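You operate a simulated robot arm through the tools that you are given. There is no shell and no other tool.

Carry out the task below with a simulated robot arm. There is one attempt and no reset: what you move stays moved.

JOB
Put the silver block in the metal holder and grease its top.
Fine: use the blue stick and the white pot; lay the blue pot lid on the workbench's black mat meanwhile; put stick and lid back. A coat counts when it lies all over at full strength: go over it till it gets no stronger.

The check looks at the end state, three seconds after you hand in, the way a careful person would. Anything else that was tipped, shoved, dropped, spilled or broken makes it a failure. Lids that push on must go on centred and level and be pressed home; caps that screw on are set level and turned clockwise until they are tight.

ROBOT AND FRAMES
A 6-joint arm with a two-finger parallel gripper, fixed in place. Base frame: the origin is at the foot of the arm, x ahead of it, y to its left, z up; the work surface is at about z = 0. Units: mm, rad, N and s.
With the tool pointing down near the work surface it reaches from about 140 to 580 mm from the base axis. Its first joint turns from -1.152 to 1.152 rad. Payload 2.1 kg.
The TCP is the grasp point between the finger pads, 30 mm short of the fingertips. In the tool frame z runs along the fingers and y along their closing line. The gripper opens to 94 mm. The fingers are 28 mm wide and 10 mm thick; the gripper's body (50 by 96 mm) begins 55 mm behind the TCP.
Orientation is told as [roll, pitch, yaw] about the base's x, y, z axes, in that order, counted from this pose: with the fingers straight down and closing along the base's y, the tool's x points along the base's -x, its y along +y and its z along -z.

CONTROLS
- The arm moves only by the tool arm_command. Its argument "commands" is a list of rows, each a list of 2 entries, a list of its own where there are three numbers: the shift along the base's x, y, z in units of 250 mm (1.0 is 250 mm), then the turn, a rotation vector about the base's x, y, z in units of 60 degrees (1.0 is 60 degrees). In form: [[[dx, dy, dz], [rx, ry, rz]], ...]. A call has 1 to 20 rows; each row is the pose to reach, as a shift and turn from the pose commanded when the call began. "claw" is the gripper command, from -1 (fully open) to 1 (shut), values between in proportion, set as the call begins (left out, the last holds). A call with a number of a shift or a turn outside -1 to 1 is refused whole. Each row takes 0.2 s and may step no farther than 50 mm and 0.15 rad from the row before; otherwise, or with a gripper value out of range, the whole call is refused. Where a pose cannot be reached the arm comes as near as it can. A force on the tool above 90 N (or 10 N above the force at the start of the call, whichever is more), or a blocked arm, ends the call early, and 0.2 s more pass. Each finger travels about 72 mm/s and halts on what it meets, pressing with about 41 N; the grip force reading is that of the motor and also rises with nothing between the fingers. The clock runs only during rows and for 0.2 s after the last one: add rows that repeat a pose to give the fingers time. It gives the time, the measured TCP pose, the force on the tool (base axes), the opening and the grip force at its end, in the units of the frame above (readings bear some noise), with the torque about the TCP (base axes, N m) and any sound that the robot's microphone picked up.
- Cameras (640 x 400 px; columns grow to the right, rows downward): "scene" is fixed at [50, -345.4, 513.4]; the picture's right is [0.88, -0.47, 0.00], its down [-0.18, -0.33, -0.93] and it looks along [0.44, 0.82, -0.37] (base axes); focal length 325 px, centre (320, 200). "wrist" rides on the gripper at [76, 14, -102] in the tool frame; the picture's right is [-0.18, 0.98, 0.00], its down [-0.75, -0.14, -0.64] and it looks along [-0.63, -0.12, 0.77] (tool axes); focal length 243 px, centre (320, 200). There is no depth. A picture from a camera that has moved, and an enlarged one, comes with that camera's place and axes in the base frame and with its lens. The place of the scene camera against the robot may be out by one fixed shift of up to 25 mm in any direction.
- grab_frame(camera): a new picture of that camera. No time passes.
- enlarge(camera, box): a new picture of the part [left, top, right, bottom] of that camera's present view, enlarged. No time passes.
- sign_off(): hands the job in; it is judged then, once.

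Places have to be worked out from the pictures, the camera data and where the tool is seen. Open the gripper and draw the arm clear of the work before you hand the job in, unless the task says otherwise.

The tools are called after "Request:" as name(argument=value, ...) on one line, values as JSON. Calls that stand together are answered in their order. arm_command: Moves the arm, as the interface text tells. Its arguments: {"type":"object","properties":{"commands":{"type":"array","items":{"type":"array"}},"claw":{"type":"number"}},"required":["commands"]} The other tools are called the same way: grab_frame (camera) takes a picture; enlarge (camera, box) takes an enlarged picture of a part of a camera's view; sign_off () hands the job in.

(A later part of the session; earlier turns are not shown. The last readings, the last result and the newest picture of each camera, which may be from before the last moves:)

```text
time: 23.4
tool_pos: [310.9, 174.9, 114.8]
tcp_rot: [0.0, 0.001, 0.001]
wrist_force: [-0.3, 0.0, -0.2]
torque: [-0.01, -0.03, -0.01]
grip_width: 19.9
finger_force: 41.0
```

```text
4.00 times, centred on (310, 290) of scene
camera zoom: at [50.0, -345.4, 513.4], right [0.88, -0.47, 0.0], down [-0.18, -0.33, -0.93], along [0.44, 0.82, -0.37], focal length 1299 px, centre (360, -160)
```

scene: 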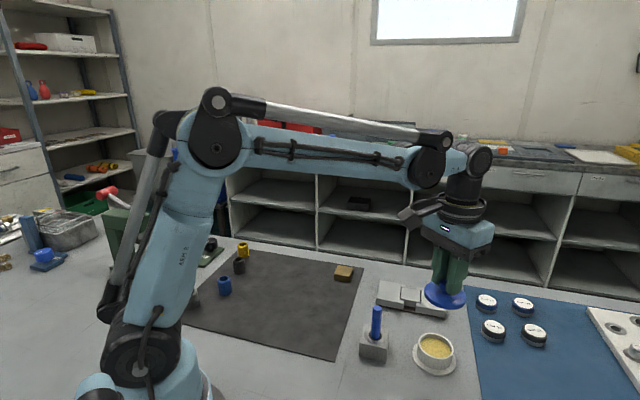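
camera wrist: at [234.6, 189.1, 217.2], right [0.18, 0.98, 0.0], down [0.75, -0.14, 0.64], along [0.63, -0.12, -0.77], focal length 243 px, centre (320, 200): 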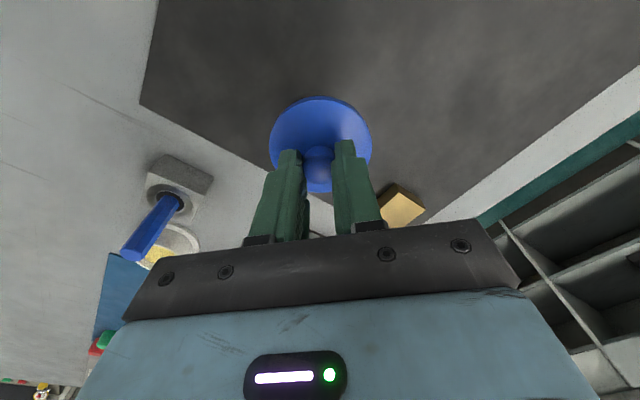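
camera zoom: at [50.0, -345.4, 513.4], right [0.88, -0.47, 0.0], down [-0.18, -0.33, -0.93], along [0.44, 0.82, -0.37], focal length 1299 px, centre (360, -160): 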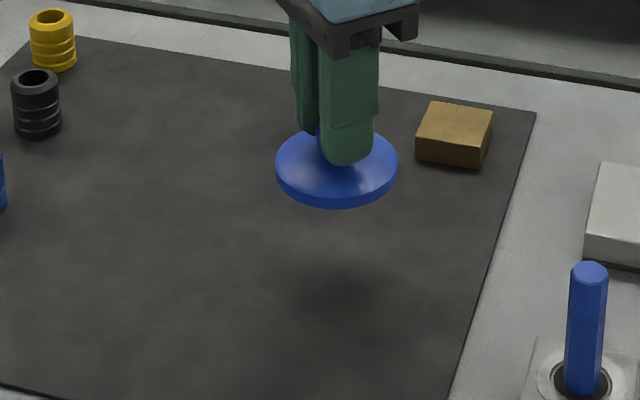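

The spot is free. I lower to about 10 mm above the mat, then creep down.

Request:
arm_command(commands=[[[0, 0, -0.08], [0, 0, 0]], [[0, 0, -0.15], [0, 0, 0]], [[0, 0, -0.2], [0, 0, 0]], [[0, 0, -0.23], [0, 0, 0]], [[0, 0, -0.23], [0, 0, 0]]])

Request:
enlarge(camera="scene", box=[280, 270, 360, 330])

```text
time: 24.6
tool_pos: [310.5, 174.5, 57.1]
tcp_rot: [-0.002, -0.002, 0.001]
wrist_force: [0.4, 0.7, -0.2]
torque: [0.01, 0.01, -0.01]
grip_width: 19.7
finger_force: 40.8
```

```text
6.67 times, centred on (320, 300) of scene
camera zoom: at [50.0, -345.4, 513.4], right [0.88, -0.47, 0.0], down [-0.18, -0.33, -0.93], along [0.44, 0.82, -0.37], focal length 2165 px, centre (320, -467)
```

zoom: 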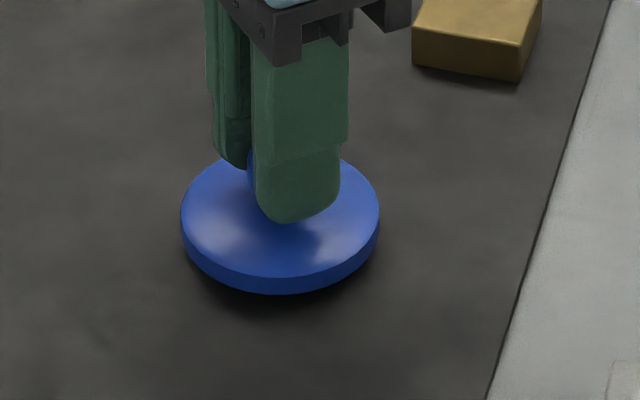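

Still some millimetres above the mat. I creep down in about 1.5 mm steps, watching the force.

Request:
arm_command(commands=[[[0, 0, -0.006], [0, 0, 0]], [[0, 0, -0.012], [0, 0, 0]], [[0, 0, -0.018], [0, 0, 0]], [[0, 0, -0.024], [0, 0, 0]], [[0, 0, -0.024], [0, 0, 0]]])

Request:
enlarge(camera="scene", box=[280, 270, 360, 330])

```text
time: 25.8
tool_pos: [310.5, 175.9, 51.4]
tcp_rot: [0.002, 0.0, 0.0]
wrist_force: [-0.5, 0.3, -0.3]
torque: [0.04, 0.01, 0.05]
grip_width: 19.7
finger_force: 41.3
```

```text
6.67 times, centred on (320, 300) of scene
camera zoom: at [50.0, -345.4, 513.4], right [0.88, -0.47, 0.0], down [-0.18, -0.33, -0.93], along [0.44, 0.82, -0.37], focal length 2165 px, centre (320, -467)
```

zoom: 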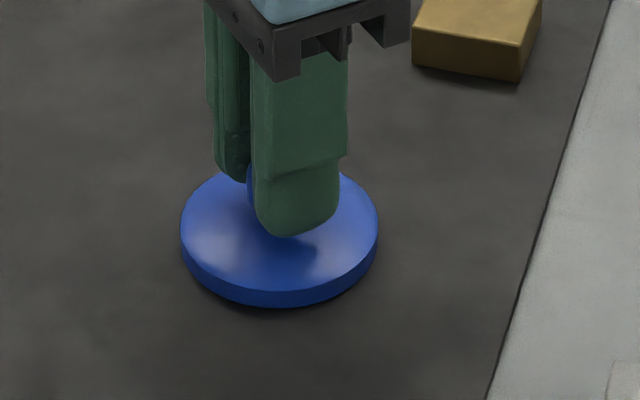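

Close now; no contact yet. I continue in 1 mm steps.

Request:
arm_command(commands=[[[0, 0, -0.004], [0, 0, 0]], [[0, 0, -0.008], [0, 0, 0]], [[0, 0, -0.012], [0, 0, 0]], [[0, 0, -0.012], [0, 0, 0]]])

Request:
enlarge(camera="scene", box=[280, 270, 360, 330])

```text
time: 26.8
tool_pos: [309.5, 174.8, 49.0]
tcp_rot: [0.001, -0.001, -0.001]
wrist_force: [-2.3, 0.1, 36.3]
torque: [0.0, 0.06, 0.01]
grip_width: 19.9
finger_force: 41.2
```

```text
6.67 times, centred on (320, 300) of scene
camera zoom: at [49.8, -345.5, 513.4], right [0.88, -0.47, 0.0], down [-0.18, -0.33, -0.93], along [0.44, 0.82, -0.37], focal length 2165 px, centre (320, -467)
```

zoom: 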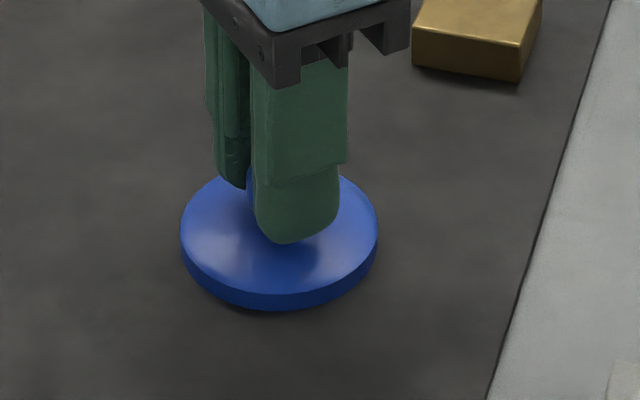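

Contact (36 N): the lid rests on the mat. I relieve the pressure by 1 mm, then open and rise.

Request:
arm_command(commands=[[[0, 0, 0.004], [0, 0, 0]], [[0, 0, 0.004], [0, 0, 0]]])

Request:
arm_command(commands=[[[0, 0, 0], [0, 0, 0]], [[0, 0, 0], [0, 0, 0]], [[0, 0, 0], [0, 0, 0]]], claw=0.0)

Request:
arm_command(commands=[[[0, 0, 0.1], [0, 0, 0]], [[0, 0, 0.25], [0, 0, 0]], [[0, 0, 0.4], [0, 0, 0]], [[0, 0, 0.5], [0, 0, 0]], [[0, 0, 0.5], [0, 0, 0]]])

Request:
enlarge(camera="wrist", box=[240, 20, 400, 130])

Request:
enlarge(camera="scene", box=[280, 270, 360, 330])

```text
time: 27.4
tool_pos: [310.3, 174.7, 49.0]
tcp_rot: [-0.001, 0.0, 0.0]
wrist_force: [0.1, -0.4, -0.6]
torque: [0.0, 0.0, 0.0]
grip_width: 19.6
finger_force: 41.0
```

```text
time: 28.2
tool_pos: [309.8, 174.1, 49.3]
tcp_rot: [0.0, 0.0, 0.001]
wrist_force: [-0.2, -0.2, -0.3]
torque: [-0.02, 0.05, -0.03]
grip_width: 47.1
finger_force: 0.0
```

```text
time: 29.4
tool_pos: [308.5, 173.6, 174.6]
tcp_rot: [0.001, 0.0, 0.001]
wrist_force: [0.3, 0.8, 0.4]
torque: [-0.02, 0.01, -0.05]
grip_width: 47.1
finger_force: 0.2
```

```text
3.64 times, centred on (320, 75) of wrist
camera zoom: at [232.6, 188.9, 276.8], right [0.18, 0.98, 0.0], down [0.75, -0.14, 0.64], along [0.63, -0.12, -0.77], focal length 882 px, centre (320, 654)
```

zoom: 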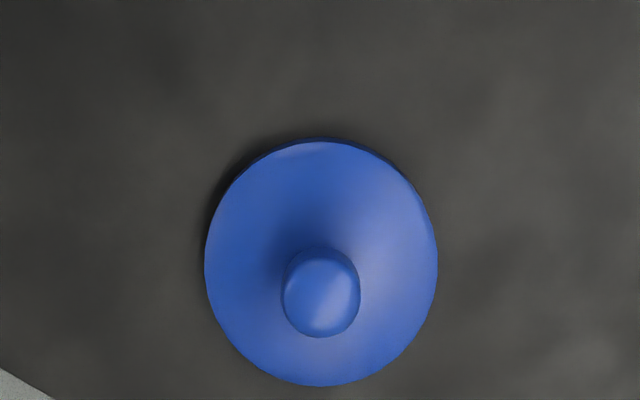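

```text
6.67 times, centred on (320, 300) of scene
camera zoom: at [50.0, -345.4, 513.4], right [0.88, -0.47, 0.0], down [-0.18, -0.33, -0.93], along [0.44, 0.82, -0.37], focal length 2165 px, centre (320, -467)
```

zoom: 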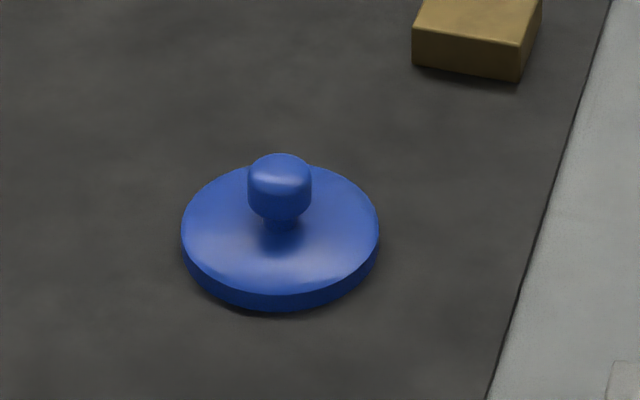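

The lid lies flat on the mat. Next I look at the blue stick in its stand.

Request:
arm_command(commands=[[[0.04, -0.16, 0.04], [0, 0, 0]], [[0.08, -0.32, 0.08], [0, 0, 0]], [[0.12, -0.48, 0.12], [0, 0, 0]], [[0.164, -0.636, 0.12], [0, 0, 0]], [[0.164, -0.636, 0.12], [0, 0, 0]]])

Request:
grab_frame(camera="wrist")

Request:
enlarge(camera="wrist", box=[260, 20, 400, 120])

Request:
enlarge(camera="scene", box=[345, 300, 405, 370])

```text
time: 30.6
tool_pos: [349.4, 17.6, 205.2]
tcp_rot: [-0.001, 0.002, 0.001]
wrist_force: [0.2, -0.2, 0.0]
torque: [0.02, -0.01, 0.0]
grip_width: 47.3
finger_force: 0.0
```

```text
taken
camera wrist: at [273.7, 30.8, 307.5], right [0.18, 0.98, 0.0], down [0.75, -0.14, 0.64], along [0.63, -0.12, -0.77], focal length 243 px, centre (320, 200)
```

wrist: 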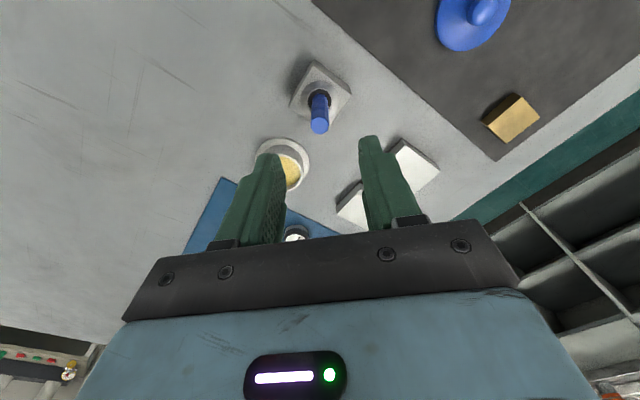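

```text
4.00 times, centred on (330, 70) of wrist
camera zoom: at [273.7, 30.8, 307.5], right [0.18, 0.98, 0.0], down [0.75, -0.14, 0.64], along [0.63, -0.12, -0.77], focal length 970 px, centre (280, 720)
```

zoom: 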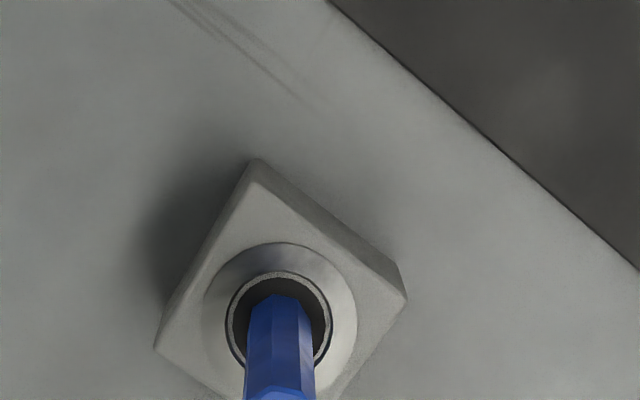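

```text
5.71 times, centred on (375, 335) of scene
camera zoom: at [50.0, -345.5, 513.4], right [0.88, -0.47, 0.0], down [-0.18, -0.33, -0.93], along [0.44, 0.82, -0.37], focal length 1855 px, centre (6, -571)
```

zoom: 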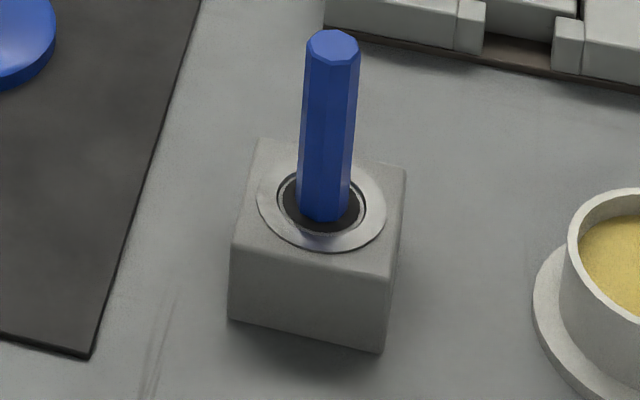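

Zooming on the stick's top from the wrist to find its position and height.

Request:
enlarge(camera="wrist", box=[260, 50, 400, 150])

```text
4.00 times, centred on (330, 100) of wrist
camera zoom: at [273.7, 30.8, 307.5], right [0.18, 0.98, 0.0], down [0.75, -0.14, 0.64], along [0.63, -0.12, -0.77], focal length 970 px, centre (280, 600)
```

zoom: 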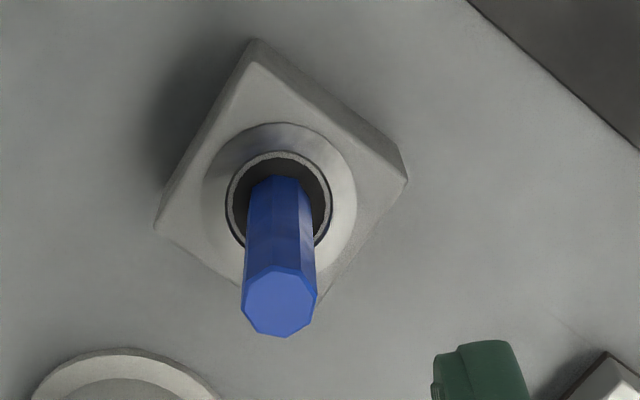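

The stick is an octagonal rod about 17 mm wide, standing at about (360.5, 14.7), top near z = 97. I move over it to verify before descending.

Request:
arm_command(commands=[[[0.043, -0.008, 0], [0, 0, 0]], [[0.043, -0.008, -0.13], [0, 0, 0]], [[0.043, -0.008, -0.26], [0, 0, 0]], [[0.043, -0.008, -0.26], [0, 0, 0]]])

Request:
enlarge(camera="wrist", box=[240, 60, 400, 180])

Request:
enlarge(camera="scene", box=[335, 250, 425, 370])

```text
time: 31.6
tool_pos: [361.0, 13.1, 139.0]
tcp_rot: [0.001, 0.001, -0.001]
wrist_force: [0.2, 0.6, -0.1]
torque: [0.01, 0.01, 0.04]
grip_width: 47.1
finger_force: 0.0
```

```text
3.33 times, centred on (320, 120) of wrist
camera zoom: at [284.6, 27.9, 241.9], right [0.18, 0.98, 0.0], down [0.75, -0.14, 0.64], along [0.63, -0.12, -0.77], focal length 809 px, centre (320, 467)
```

zoom: 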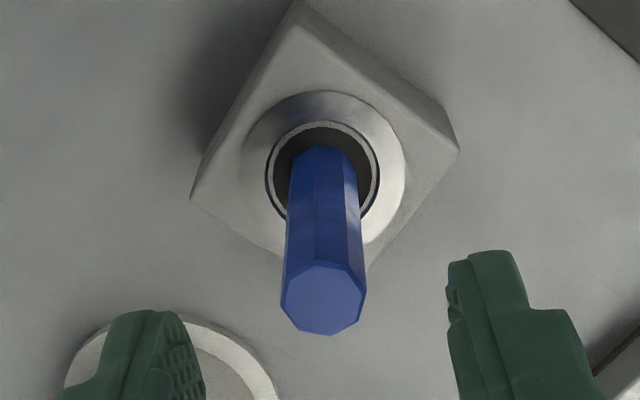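

```text
3.33 times, centred on (380, 310) of scene
camera zoom: at [50.0, -345.4, 513.4], right [0.88, -0.47, 0.0], down [-0.18, -0.33, -0.93], along [0.44, 0.82, -0.37], focal length 1082 px, centre (120, -167)
```

zoom: 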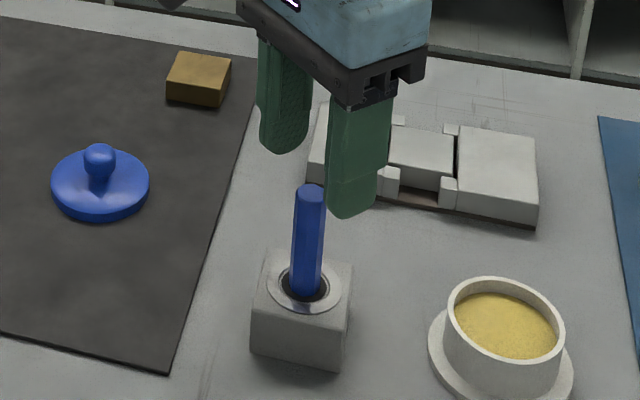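

Centred within a millimetre. I go down so the fingers take the stick between z ≈ 42 and its top, well above the stand, then close.

Request:
arm_command(commands=[[[0.001, 0.002, -0.09], [0, 0, 0]], [[0.001, 0.002, -0.18], [0, 0, 0]], [[0.001, 0.002, -0.27], [0, 0, 0]], [[0.001, 0.002, -0.27], [0, 0, 0]]])

Request:
arm_command(commands=[[[0, 0, 0], [0, 0, 0]], [[0, 0, 0], [0, 0, 0]], [[0, 0, 0], [0, 0, 0]], [[0, 0, 0], [0, 0, 0]]], claw=1)

Request:
enlarge(camera="wrist", box=[240, 60, 400, 180])

Request:
enlarge(camera="scene", box=[335, 270, 425, 370])

```text
time: 32.6
tool_pos: [362.4, 14.3, 71.9]
tcp_rot: [0.0, 0.001, -0.001]
wrist_force: [-0.8, 0.4, -0.6]
torque: [0.02, 0.04, -0.04]
grip_width: 47.2
finger_force: 0.1
```

```text
time: 33.6
tool_pos: [363.4, 13.8, 71.4]
tcp_rot: [0.001, 0.0, -0.002]
wrist_force: [0.2, -0.4, 0.1]
torque: [0.0, -0.02, -0.02]
grip_width: 15.5
finger_force: 40.6
```

```text
3.33 times, centred on (320, 120) of wrist
camera zoom: at [285.1, 28.6, 174.6], right [0.18, 0.98, 0.0], down [0.75, -0.14, 0.64], along [0.63, -0.12, -0.77], focal length 809 px, centre (320, 467)
```

zoom: 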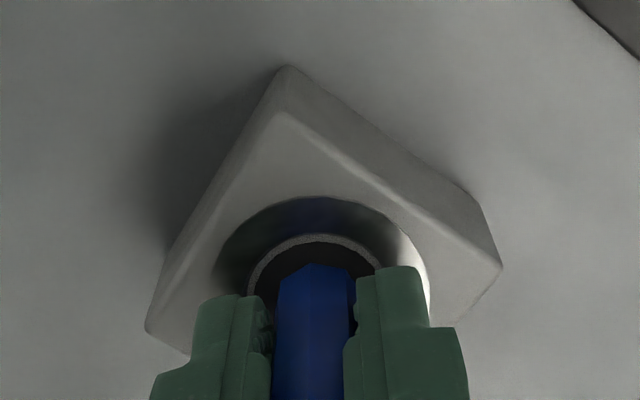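

```text
4.00 times, centred on (380, 320) of scene
camera zoom: at [50.0, -345.4, 513.4], right [0.88, -0.47, 0.0], down [-0.18, -0.33, -0.93], along [0.44, 0.82, -0.37], focal length 1299 px, centre (80, -280)
```

zoom: 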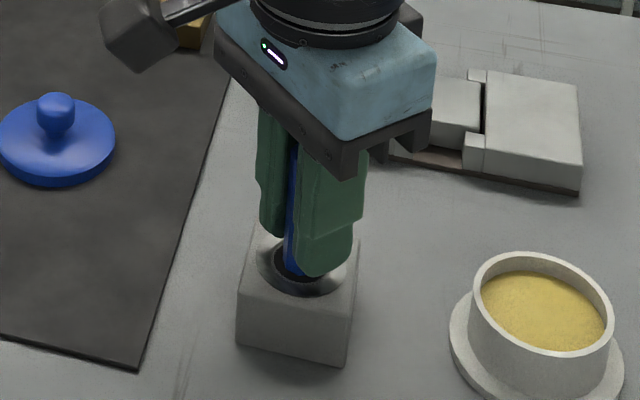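

Gripped at 15.5 mm. I draw the stick straight up, slowly first, then clear of the stand.

Request:
arm_command(commands=[[[0, 0, 0.03], [0, 0, 0]], [[0, 0, 0.07], [0, 0, 0]], [[0, 0, 0.14], [0, 0, 0]], [[0, 0, 0.24], [0, 0, 0]], [[0, 0, 0.36], [0, 0, 0]], [[0, 0, 0.48], [0, 0, 0]], [[0, 0, 0.48], [0, 0, 0]]])

Request:
grab_frame(camera="wrist")

Request:
enlarge(camera="scene", box=[335, 220, 455, 370])

```text
time: 35.2
tool_pos: [360.9, 13.9, 191.4]
tcp_rot: [-0.001, 0.0, 0.001]
wrist_force: [0.5, -0.1, -0.3]
torque: [0.04, 0.03, 0.01]
grip_width: 15.4
finger_force: 41.1
```

```text
taken
camera wrist: at [285.0, 28.4, 294.4], right [0.18, 0.98, 0.0], down [0.75, -0.14, 0.64], along [0.63, -0.12, -0.77], focal length 243 px, centre (320, 200)
```

wrist: 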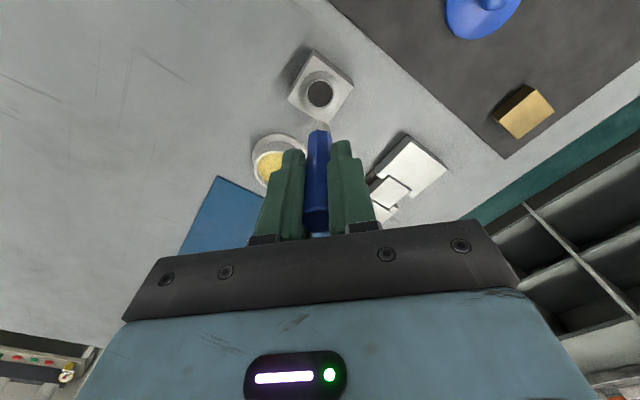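

```text
2.67 times, centred on (395, 295) of scene
camera zoom: at [50.0, -345.4, 513.4], right [0.88, -0.47, 0.0], down [-0.18, -0.33, -0.93], along [0.44, 0.82, -0.37], focal length 866 px, centre (120, -53)
```

zoom: 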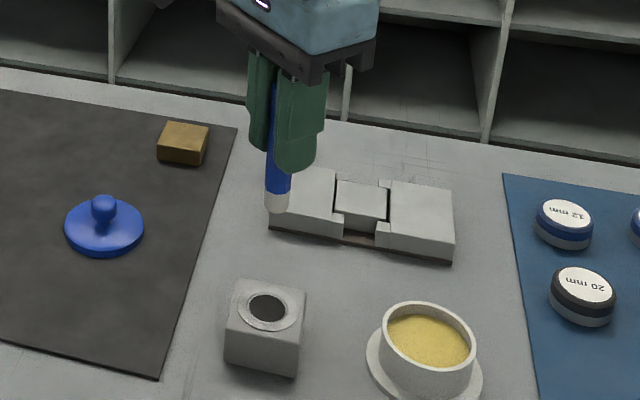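

The stick has a pale applicator tip. I zoom to gauge its size and where it ends relative to the fingers.

Request:
enlarge(camera="scene", box=[370, 235, 420, 305])

Request:
enlarge(camera="wrist", box=[270, 80, 370, 200])

```text
5.71 times, centred on (395, 270) of scene
camera zoom: at [50.0, -345.4, 513.4], right [0.88, -0.47, 0.0], down [-0.18, -0.33, -0.93], along [0.44, 0.82, -0.37], focal length 1855 px, centre (-109, -200)
```

zoom: 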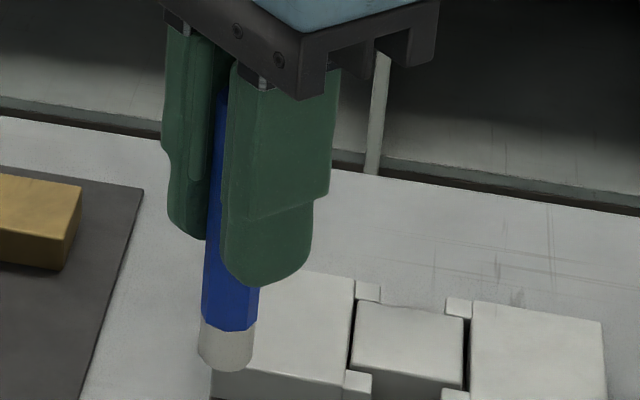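

```text
3.33 times, centred on (320, 140) of wrist
camera zoom: at [285.0, 28.4, 294.4], right [0.18, 0.98, 0.0], down [0.75, -0.14, 0.64], along [0.63, -0.12, -0.77], focal length 809 px, centre (320, 400)
```

zoom: 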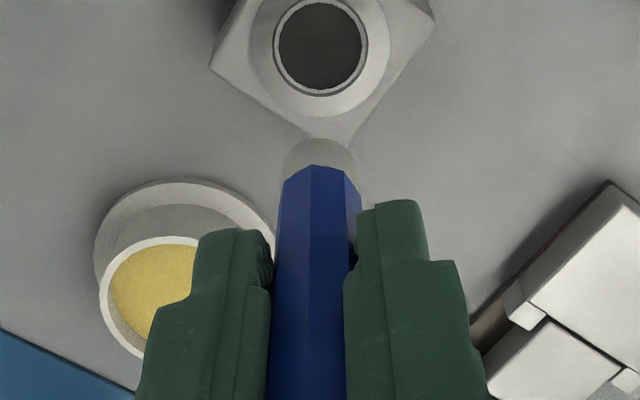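

The applicator tip ends about 39 mm below the fingertips (≈ 69.5 mm below the TCP). I carry it over the pot, staying high, and look.

Request:
arm_command(commands=[[[0.11, -0.094, 0], [0, 0, 0]], [[0.222, -0.188, 0], [0, 0, 0]], [[0.334, -0.282, 0], [0, 0, 0]], [[0.334, -0.282, -0.1], [0, 0, 0]], [[0.334, -0.282, -0.2], [0, 0, 0]], [[0.334, -0.282, -0.2], [0, 0, 0]]])

Request:
enlarge(camera="wrist", box=[240, 40, 400, 180])

Request:
enlarge(camera="scene", box=[390, 270, 480, 380])

```text
time: 36.6
tool_pos: [445.4, -56.0, 140.8]
tcp_rot: [0.0, 0.0, 0.001]
wrist_force: [0.1, -0.6, 0.0]
torque: [-0.01, -0.02, 0.01]
grip_width: 15.8
finger_force: 40.5
```

```text
2.86 times, centred on (320, 110) of wrist
camera zoom: at [369.5, -41.5, 244.7], right [0.18, 0.98, 0.0], down [0.75, -0.14, 0.64], along [0.63, -0.12, -0.77], focal length 693 px, centre (320, 457)
```

zoom: 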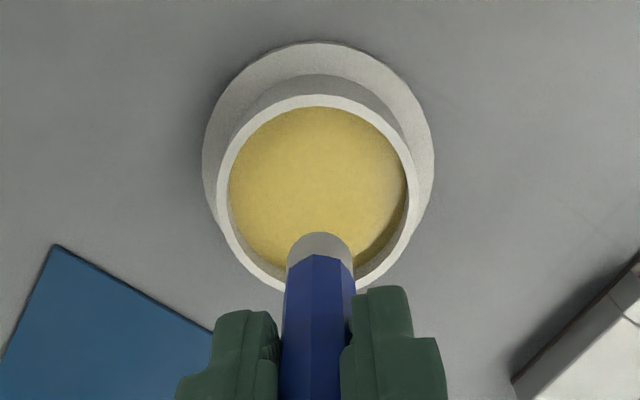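

```text
3.64 times, centred on (435, 325) of scene
camera zoom: at [50.0, -345.4, 513.4], right [0.88, -0.47, 0.0], down [-0.18, -0.33, -0.93], along [0.44, 0.82, -0.37], focal length 1181 px, centre (-98, -254)
```

zoom: 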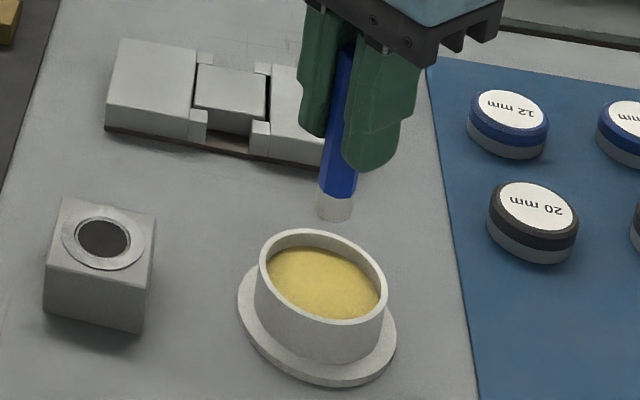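

The tip hangs over the middle of the pot; rim at z ≈ 30, grease a few mm below. I lower the tip about 5 mm into the grease.

Request:
arm_command(commands=[[[0, 0, -0.08], [0, 0, 0]], [[0, 0, -0.14], [0, 0, 0]], [[0, 0, -0.17], [0, 0, 0]], [[0, 0, -0.19], [0, 0, 0]], [[0, 0, -0.205], [0, 0, 0]], [[0, 0, -0.205], [0, 0, 0]]])

Request:
enlarge(camera="wrist", box=[240, 40, 400, 180])

Request:
enlarge(camera="scene", box=[400, 300, 470, 380])

```text
time: 38.0
tool_pos: [445.0, -56.5, 90.7]
tcp_rot: [-0.001, 0.001, 0.0]
wrist_force: [0.2, 1.7, 35.8]
torque: [0.4, 0.07, 0.02]
grip_width: 15.5
finger_force: 41.1
```

```text
2.86 times, centred on (320, 110) of wrist
camera zoom: at [369.2, -41.9, 193.9], right [0.18, 0.98, 0.0], down [0.75, -0.14, 0.64], along [0.63, -0.12, -0.77], focal length 693 px, centre (320, 457)
```

zoom: 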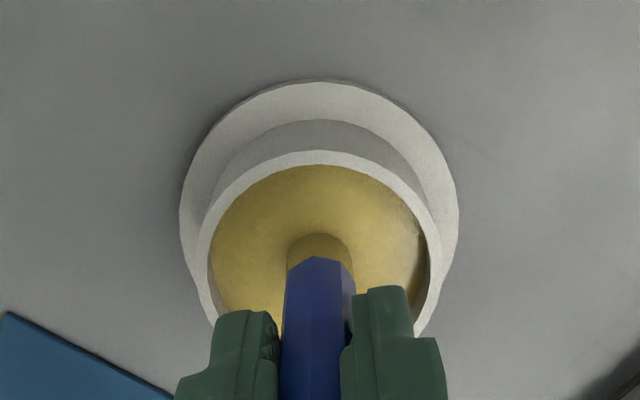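

```text
5.00 times, centred on (435, 340) of scene
camera zoom: at [49.8, -345.4, 513.5], right [0.88, -0.47, 0.0], down [-0.18, -0.33, -0.93], along [0.44, 0.82, -0.37], focal length 1623 px, centre (-255, -500)
```

zoom: 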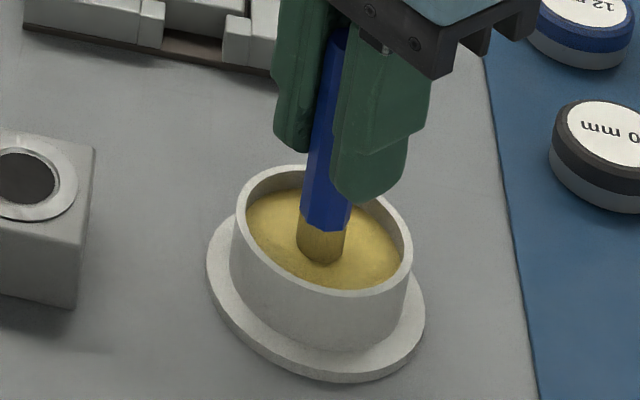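

Contact at tip z ≈ 22 with 36 N and the tip has turned yellow — loaded. I raise it and check the tip and the block/jaw heights.

Request:
arm_command(commands=[[[0, 0, 0.02], [0, 0, 0]], [[0, 0, 0.06], [0, 0, 0]], [[0, 0, 0.14], [0, 0, 0]], [[0, 0, 0.24], [0, 0, 0]], [[0, 0, 0.24], [0, 0, 0]]])

Request:
enlarge(camera="scene", box=[400, 270, 470, 380])

Request:
enlarge(camera="scene", box=[380, 280, 430, 315])

Request:
enlarge(camera="wrist", box=[240, 40, 400, 180])

```text
time: 39.2
tool_pos: [444.9, -57.2, 151.2]
tcp_rot: [0.001, 0.001, -0.001]
wrist_force: [-0.1, -0.3, -0.5]
torque: [-0.01, 0.04, -0.01]
grip_width: 15.4
finger_force: 40.8
```

```text
3.64 times, centred on (435, 325) of scene
camera zoom: at [50.0, -345.4, 513.4], right [0.88, -0.47, 0.0], down [-0.18, -0.33, -0.93], along [0.44, 0.82, -0.37], focal length 1181 px, centre (-98, -254)
```

zoom: 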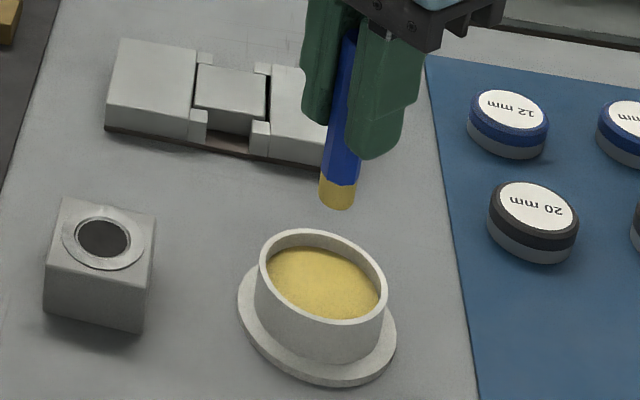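

```text
11.43 times, centred on (405, 298) of scene
camera zoom: at [50.0, -345.4, 513.4], right [0.88, -0.47, 0.0], down [-0.18, -0.33, -0.93], along [0.44, 0.82, -0.37], focal length 3711 px, centre (-651, -914)
```

zoom: 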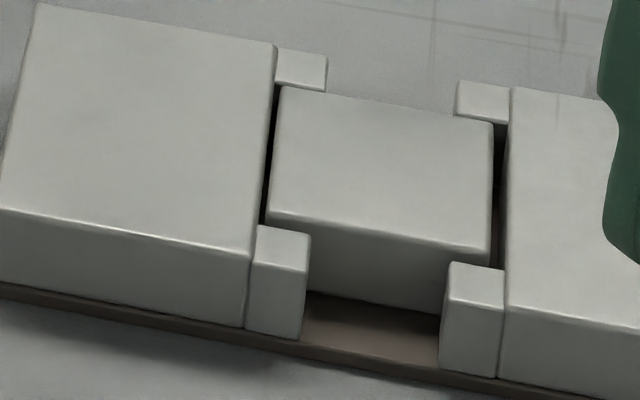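

```text
2.86 times, centred on (320, 110) of wrist
camera zoom: at [368.9, -42.5, 253.2], right [0.18, 0.98, 0.0], down [0.75, -0.14, 0.64], along [0.63, -0.12, -0.77], focal length 693 px, centre (320, 457)
```

zoom: 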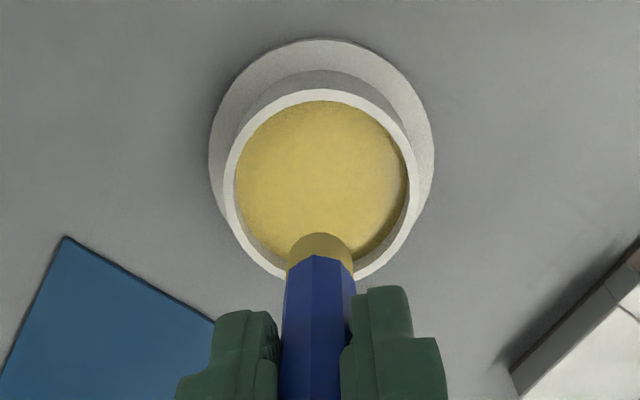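

The tip is well loaded and the block top looks about level with the jaws. I carry the tip over the block centre, about (516, 86), and stop a little above it.

Request:
arm_command(commands=[[[0.071, 0.142, 0], [0, 0, 0]], [[0.143, 0.285, 0], [0, 0, 0]], [[0.214, 0.428, 0], [0, 0, 0]], [[0.287, 0.57, 0], [0, 0, 0]], [[0.287, 0.57, -0.1], [0, 0, 0]], [[0.287, 0.57, -0.2], [0, 0, 0]], [[0.287, 0.57, -0.2], [0, 0, 0]]])

Request:
enlarge(camera="wrist", box=[240, 40, 400, 180])

Request:
enlarge(camera="scene", box=[370, 260, 440, 320])

```text
time: 40.8
tool_pos: [516.3, 85.8, 99.9]
tcp_rot: [0.0, -0.003, 0.0]
wrist_force: [0.1, -0.2, 0.1]
torque: [0.04, 0.0, -0.02]
grip_width: 15.6
finger_force: 40.6
```

```text
2.86 times, centred on (320, 110) of wrist
camera zoom: at [441.0, 100.3, 202.7], right [0.18, 0.98, 0.0], down [0.75, -0.14, 0.64], along [0.63, -0.12, -0.77], focal length 693 px, centre (320, 457)
```

zoom: 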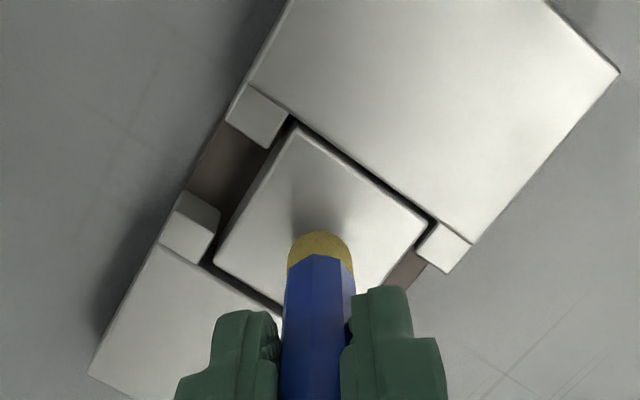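

```text
6.67 times, centred on (405, 290) of scene
camera zoom: at [50.0, -345.4, 513.4], right [0.88, -0.47, 0.0], down [-0.18, -0.33, -0.93], along [0.44, 0.82, -0.37], focal length 2165 px, centre (-247, -400)
```

zoom: 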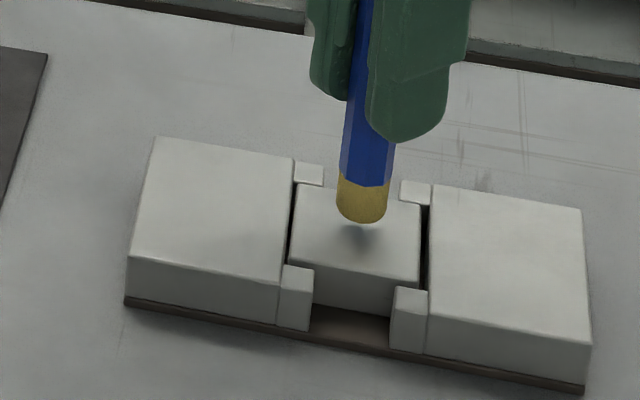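

The tip is centred over the block within a millimetre and about 11 mm above it. I lower in small steps to find contact.

Request:
arm_command(commands=[[[-0.003, 0, -0.016], [0, 0, 0]], [[-0.003, 0, -0.03], [0, 0, 0]], [[-0.003, 0, -0.036], [0, 0, 0]], [[-0.003, 0, -0.036], [0, 0, 0]]])

Request:
enlarge(camera="scene", box=[380, 270, 430, 315])

```text
time: 41.8
tool_pos: [516.2, 85.4, 91.7]
tcp_rot: [0.001, 0.001, -0.001]
wrist_force: [0.5, 0.4, 13.6]
torque: [0.27, -0.02, -0.01]
grip_width: 15.6
finger_force: 40.5
```

```text
8.89 times, centred on (405, 292) of scene
camera zoom: at [49.9, -345.5, 513.4], right [0.88, -0.47, 0.0], down [-0.18, -0.33, -0.93], along [0.44, 0.82, -0.37], focal length 2886 px, centre (-436, -622)
```

zoom: 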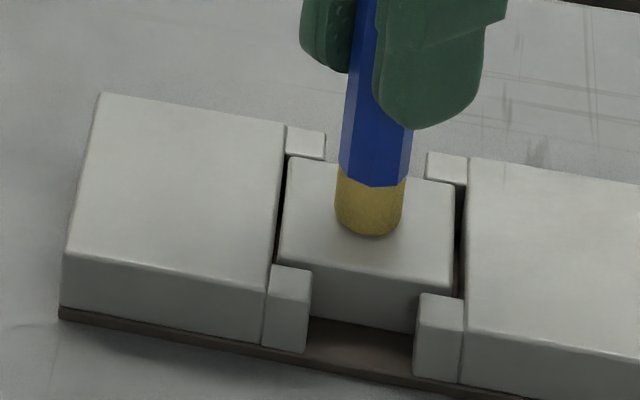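

Light contact, 13.6 N, at the centre. I now wipe a serpentine over the top, keeping the tip's rim just inside the block's clearance, then lift to look.

Request:
arm_command(commands=[[[-0.041, 0, 0], [0, 0, 0]], [[-0.082, 0, 0], [0, 0, 0]], [[-0.041, -0.041, 0], [0, 0, 0]], [[0, -0.082, 0], [0, 0, 0]], [[0.0205, -0.0615, 0], [0, 0, 0]], [[-0.0205, -0.0205, 0], [0, 0, 0]], [[-0.0615, 0.0205, 0], [0, 0, 0]], [[-0.041, 0.041, 0], [0, 0, 0]], [[0, 0, 0], [0, 0, 0]], [[0.041, -0.041, 0], [0, 0, 0]], [[0.0615, -0.0205, 0], [0, 0, 0]], [[0.0205, 0.0205, 0], [0, 0, 0]], [[-0.0205, 0.0615, 0], [0, 0, 0]], [[0, 0.082, 0], [0, 0, 0]], [[0.041, 0.041, 0], [0, 0, 0]], [[0.082, 0, 0], [0, 0, 0]], [[0.041, 0, 0], [0, 0, 0]], [[0.041, 0, 0.04], [0, 0, 0]], [[0, 0, 0.16], [0, 0, 0]], [[0, 0, 0.16], [0, 0, 0]]])

Request:
enlarge(camera="scene", box=[380, 260, 430, 315])

Request:
enlarge(camera="wrist", box=[240, 20, 400, 160])

```text
time: 46.0
tool_pos: [515.7, 87.1, 132.0]
tcp_rot: [0.0, 0.001, -0.001]
wrist_force: [0.2, 0.6, -1.4]
torque: [0.04, 0.02, -0.01]
grip_width: 15.7
finger_force: 41.2
```

```text
7.27 times, centred on (405, 288) of scene
camera zoom: at [50.0, -345.4, 513.4], right [0.88, -0.47, 0.0], down [-0.18, -0.33, -0.93], along [0.44, 0.82, -0.37], focal length 2361 px, centre (-298, -436)
```

zoom: 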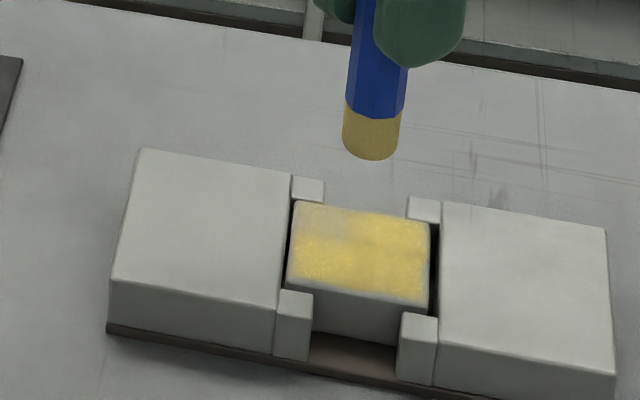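

```text
2.86 times, centred on (320, 90) of wrist
camera zoom: at [439.1, 101.0, 234.2], right [0.18, 0.98, 0.0], down [0.75, -0.14, 0.64], along [0.63, -0.12, -0.77], focal length 693 px, centre (320, 514)
```

zoom: 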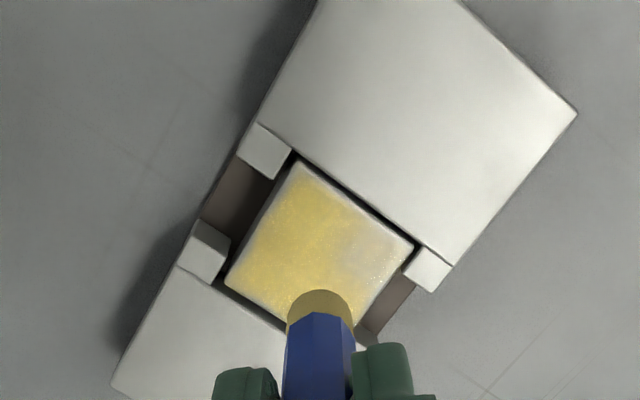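

A yellow coat is on, thinner toward one side; jaws are clean. I reload the tip in the pot and come back for further passes.

Request:
arm_command(commands=[[[-0.071, -0.142, 0], [0, 0, 0]], [[-0.142, -0.285, 0], [0, 0, 0]], [[-0.213, -0.428, 0], [0, 0, 0]], [[-0.284, -0.57, 0], [0, 0, 0]], [[-0.284, -0.57, -0.08], [0, 0, 0]], [[-0.284, -0.57, -0.14], [0, 0, 0]], [[-0.284, -0.57, -0.162], [0, 0, 0]], [[-0.284, -0.57, -0.162], [0, 0, 0]], [[-0.284, -0.57, -0.13], [0, 0, 0]], [[-0.284, -0.57, -0.05], [0, 0, 0]], [[-0.284, -0.57, 0], [0, 0, 0]], [[-0.284, -0.57, 0], [0, 0, 0]]])

Request:
enlarge(camera="scene", box=[390, 270, 480, 380])

Request:
enlarge(camera="scene", box=[380, 270, 430, 315])

```text
time: 48.6
tool_pos: [444.9, -56.0, 131.9]
tcp_rot: [-0.001, 0.002, 0.001]
wrist_force: [0.1, 0.4, -0.2]
torque: [-0.02, 0.02, -0.03]
grip_width: 15.7
finger_force: 41.0
```

```text
3.64 times, centred on (435, 325) of scene
camera zoom: at [50.0, -345.4, 513.4], right [0.88, -0.47, 0.0], down [-0.18, -0.33, -0.93], along [0.44, 0.82, -0.37], focal length 1181 px, centre (-98, -254)
```

zoom: 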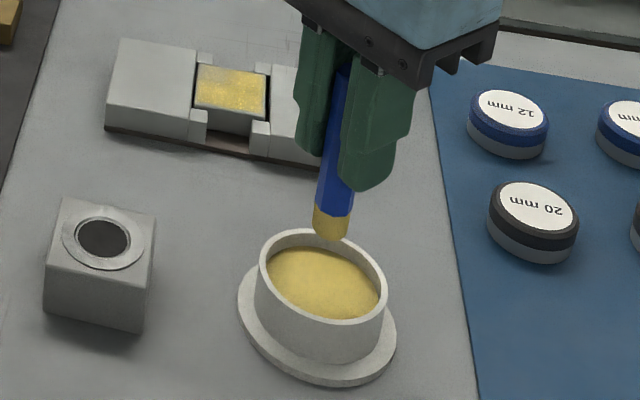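

```text
8.89 times, centred on (405, 292) of scene
camera zoom: at [50.0, -345.4, 513.4], right [0.88, -0.47, 0.0], down [-0.18, -0.33, -0.93], along [0.44, 0.82, -0.37], focal length 2886 px, centre (-436, -622)
```

zoom: 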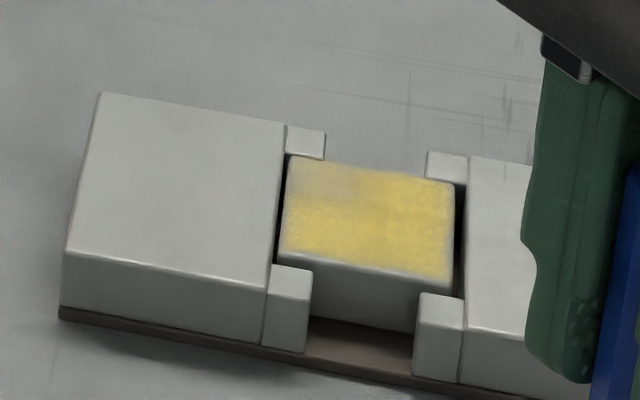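

Zooming in on the coat's edges from here.

Request:
enlarge(camera="scene", box=[396, 280, 422, 304])

Request:
grab_frame(camera="wrist")

```text
16.00 times, centred on (409, 292) of scene
camera zoom: at [50.0, -345.4, 513.4], right [0.88, -0.47, 0.0], down [-0.18, -0.33, -0.93], along [0.44, 0.82, -0.37], focal length 5195 px, centre (-1104, -1272)
```

zoom: 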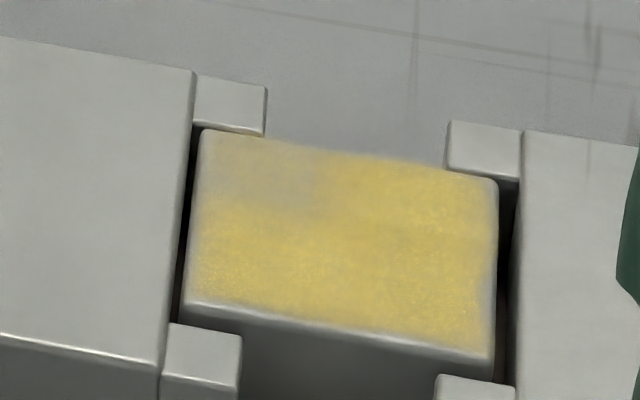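

```text
taken
camera wrist: at [368.7, -41.9, 234.0], right [0.18, 0.98, 0.0], down [0.75, -0.14, 0.64], along [0.63, -0.12, -0.77], focal length 243 px, centre (320, 200)
```

wrist: 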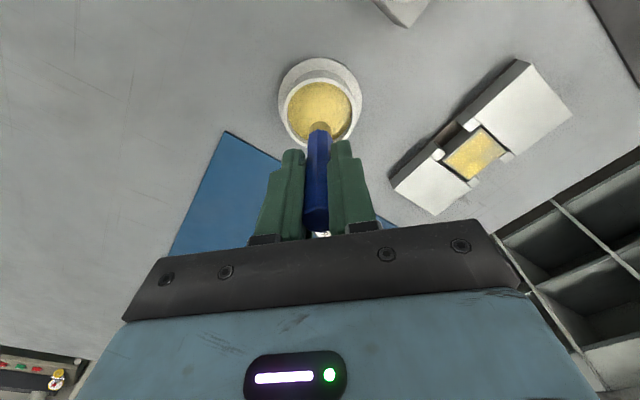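

Coverage reaches the edges but the back-left is thin. I return with the fresh load to just above that corner.

Request:
arm_command(commands=[[[0.071, 0.163, 0], [0, 0, 0]], [[0.142, 0.326, 0], [0, 0, 0]], [[0.213, 0.489, 0], [0, 0, 0]], [[0.284, 0.652, 0], [0, 0, 0]], [[0.284, 0.652, -0.08], [0, 0, 0]], [[0.284, 0.652, -0.14], [0, 0, 0]], [[0.284, 0.652, -0.14], [0, 0, 0]]])

Request:
enlarge(camera="wrist", box=[240, 40, 400, 180])

Request:
enlarge(camera="scene", box=[380, 270, 430, 315])

```text
time: 50.2
tool_pos: [515.9, 106.6, 95.7]
tcp_rot: [0.0, 0.001, 0.0]
wrist_force: [0.6, 0.3, 0.1]
torque: [0.0, -0.02, 0.0]
grip_width: 15.5
finger_force: 41.4
```

```text
2.86 times, centred on (320, 110) of wrist
camera zoom: at [440.6, 121.2, 199.3], right [0.18, 0.98, 0.0], down [0.75, -0.14, 0.64], along [0.63, -0.12, -0.77], focal length 693 px, centre (320, 457)
```

zoom: 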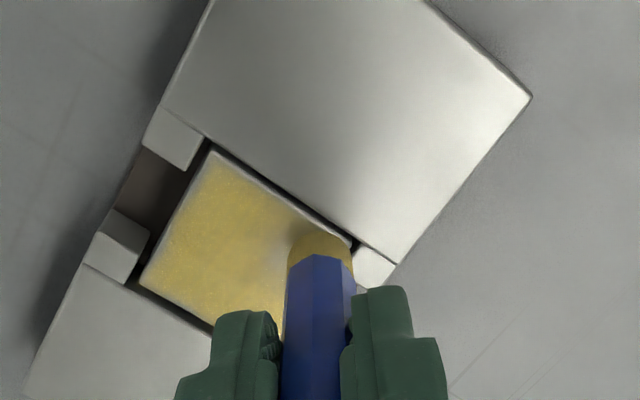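

```text
8.89 times, centred on (405, 292) of scene
camera zoom: at [50.0, -345.4, 513.4], right [0.88, -0.47, 0.0], down [-0.18, -0.33, -0.93], along [0.44, 0.82, -0.37], focal length 2886 px, centre (-436, -622)
```

zoom: 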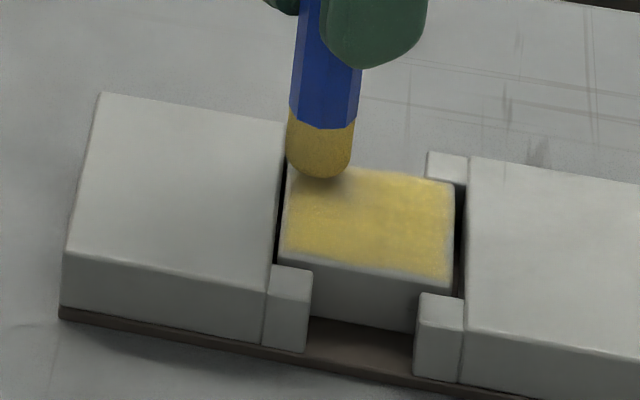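

Positions still agree (block centre about (516, 86.5)). I wipe the second set of strokes across the other direction, starting in the thin corner.

Request:
arm_command(commands=[[[0, 0, -0.021], [0, 0, 0]], [[-0.041, -0.041, -0.021], [0, 0, 0]], [[-0.082, -0.082, -0.021], [0, 0, 0]], [[-0.0615, -0.1025, -0.021], [0, 0, 0]], [[-0.0205, -0.0615, -0.021], [0, 0, 0]], [[0.0205, -0.0205, -0.021], [0, 0, 0]], [[0.041, -0.041, -0.021], [0, 0, 0]], [[0, -0.082, -0.021], [0, 0, 0]], [[-0.041, -0.123, -0.021], [0, 0, 0]], [[-0.0205, -0.1435, -0.021], [0, 0, 0]], [[0.0205, -0.1025, -0.021], [0, 0, 0]], [[0.0615, -0.0615, -0.021], [0, 0, 0]], [[0.082, -0.082, -0.021], [0, 0, 0]], [[0.041, -0.123, -0.021], [0, 0, 0]], [[0, -0.164, -0.021], [0, 0, 0]], [[0, -0.082, -0.021], [0, 0, 0]], [[0, 0, -0.021], [0, 0, 0]], [[0, -0.041, -0.021], [0, 0, 0]]])

Request:
arm_command(commands=[[[0, 0, 0.04], [0, 0, 0]], [[0, 0, 0.16], [0, 0, 0]], [[0, 0, 0.16], [0, 0, 0]]])

Request:
enlarge(camera="scene", box=[396, 280, 422, 304])

Request:
enlarge(camera="wrist", box=[240, 20, 400, 160])

Request:
enlarge(camera="scene", box=[370, 250, 450, 320])

```text
time: 54.0
tool_pos: [516.0, 95.9, 91.9]
tcp_rot: [0.001, 0.001, 0.0]
wrist_force: [0.1, 0.0, 3.6]
torque: [-0.1, 0.03, 0.01]
grip_width: 15.4
finger_force: 41.2
```

```text
time: 54.8
tool_pos: [516.8, 96.7, 131.4]
tcp_rot: [0.0, -0.002, 0.0]
wrist_force: [-0.2, -0.1, -0.8]
torque: [-0.04, 0.04, 0.01]
grip_width: 15.7
finger_force: 41.3
```

```text
16.00 times, centred on (409, 292) of scene
camera zoom: at [50.0, -345.4, 513.4], right [0.88, -0.47, 0.0], down [-0.18, -0.33, -0.93], along [0.44, 0.82, -0.37], focal length 5195 px, centre (-1104, -1272)
```

zoom: 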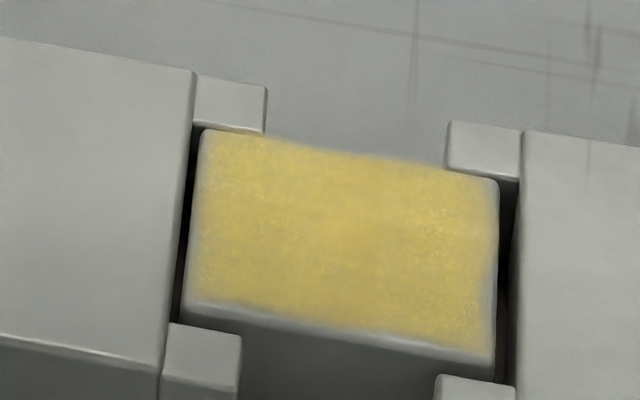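

```text
2.86 times, centred on (320, 90) of wrist
camera zoom: at [440.4, 111.2, 234.4], right [0.18, 0.98, 0.0], down [0.75, -0.14, 0.64], along [0.63, -0.12, -0.77], focal length 693 px, centre (320, 514)
```

zoom: 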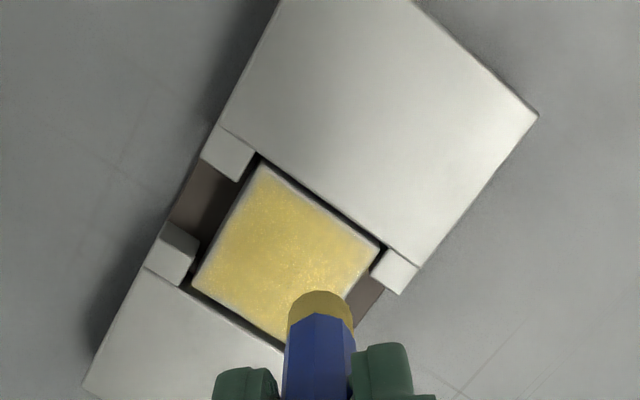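

```text
5.71 times, centred on (410, 285) of scene
camera zoom: at [50.0, -345.4, 513.4], right [0.88, -0.47, 0.0], down [-0.18, -0.33, -0.93], along [0.44, 0.82, -0.37], focal length 1855 px, centre (-194, -286)
```

zoom: 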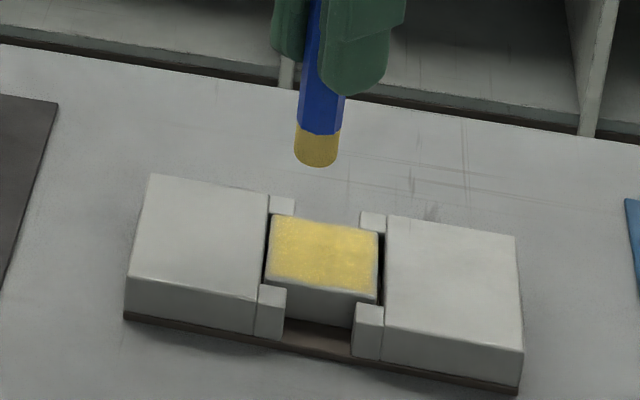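

Now a uniform coat. To be sure it is at full strength I reload and go over it again.

Request:
arm_command(commands=[[[-0.071, -0.153, 0], [0, 0, 0]], [[-0.142, -0.306, 0], [0, 0, 0]], [[-0.213, -0.459, 0], [0, 0, 0]], [[-0.284, -0.611, 0], [0, 0, 0]], [[-0.284, -0.611, -0.08], [0, 0, 0]], [[-0.284, -0.611, -0.14], [0, 0, 0]], [[-0.284, -0.611, -0.161], [0, 0, 0]], [[-0.284, -0.611, -0.161], [0, 0, 0]], [[-0.284, -0.611, -0.13], [0, 0, 0]], [[-0.284, -0.611, -0.05], [0, 0, 0]], [[-0.284, -0.611, 0], [0, 0, 0]], [[-0.284, -0.611, 0], [0, 0, 0]]])

Request:
enlarge(camera="scene", box=[390, 270, 480, 380])

Request:
enlarge(camera="scene", box=[396, 280, 422, 304])

```text
time: 57.4
tool_pos: [444.4, -56.3, 131.2]
tcp_rot: [0.002, 0.0, 0.0]
wrist_force: [-0.1, -0.1, 0.6]
torque: [0.0, 0.0, -0.01]
grip_width: 15.7
finger_force: 40.3
```

```text
3.64 times, centred on (435, 325) of scene
camera zoom: at [50.0, -345.4, 513.4], right [0.88, -0.47, 0.0], down [-0.18, -0.33, -0.93], along [0.44, 0.82, -0.37], focal length 1181 px, centre (-98, -254)
```

zoom: 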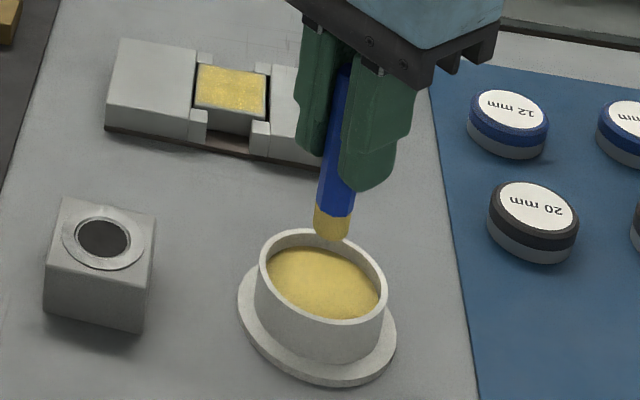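

```text
16.00 times, centred on (409, 292) of scene
camera zoom: at [50.0, -345.4, 513.4], right [0.88, -0.47, 0.0], down [-0.18, -0.33, -0.93], along [0.44, 0.82, -0.37], focal length 5195 px, centre (-1104, -1272)
```

zoom: 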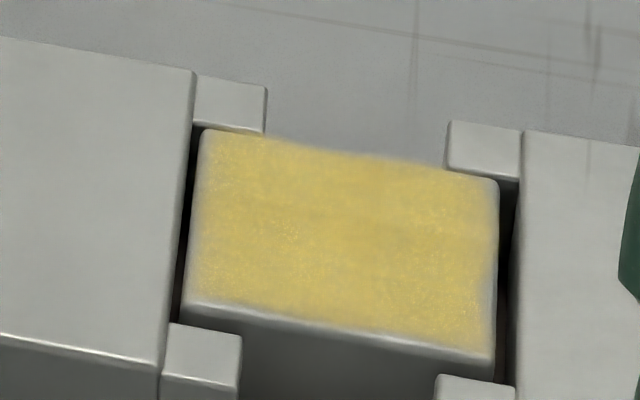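

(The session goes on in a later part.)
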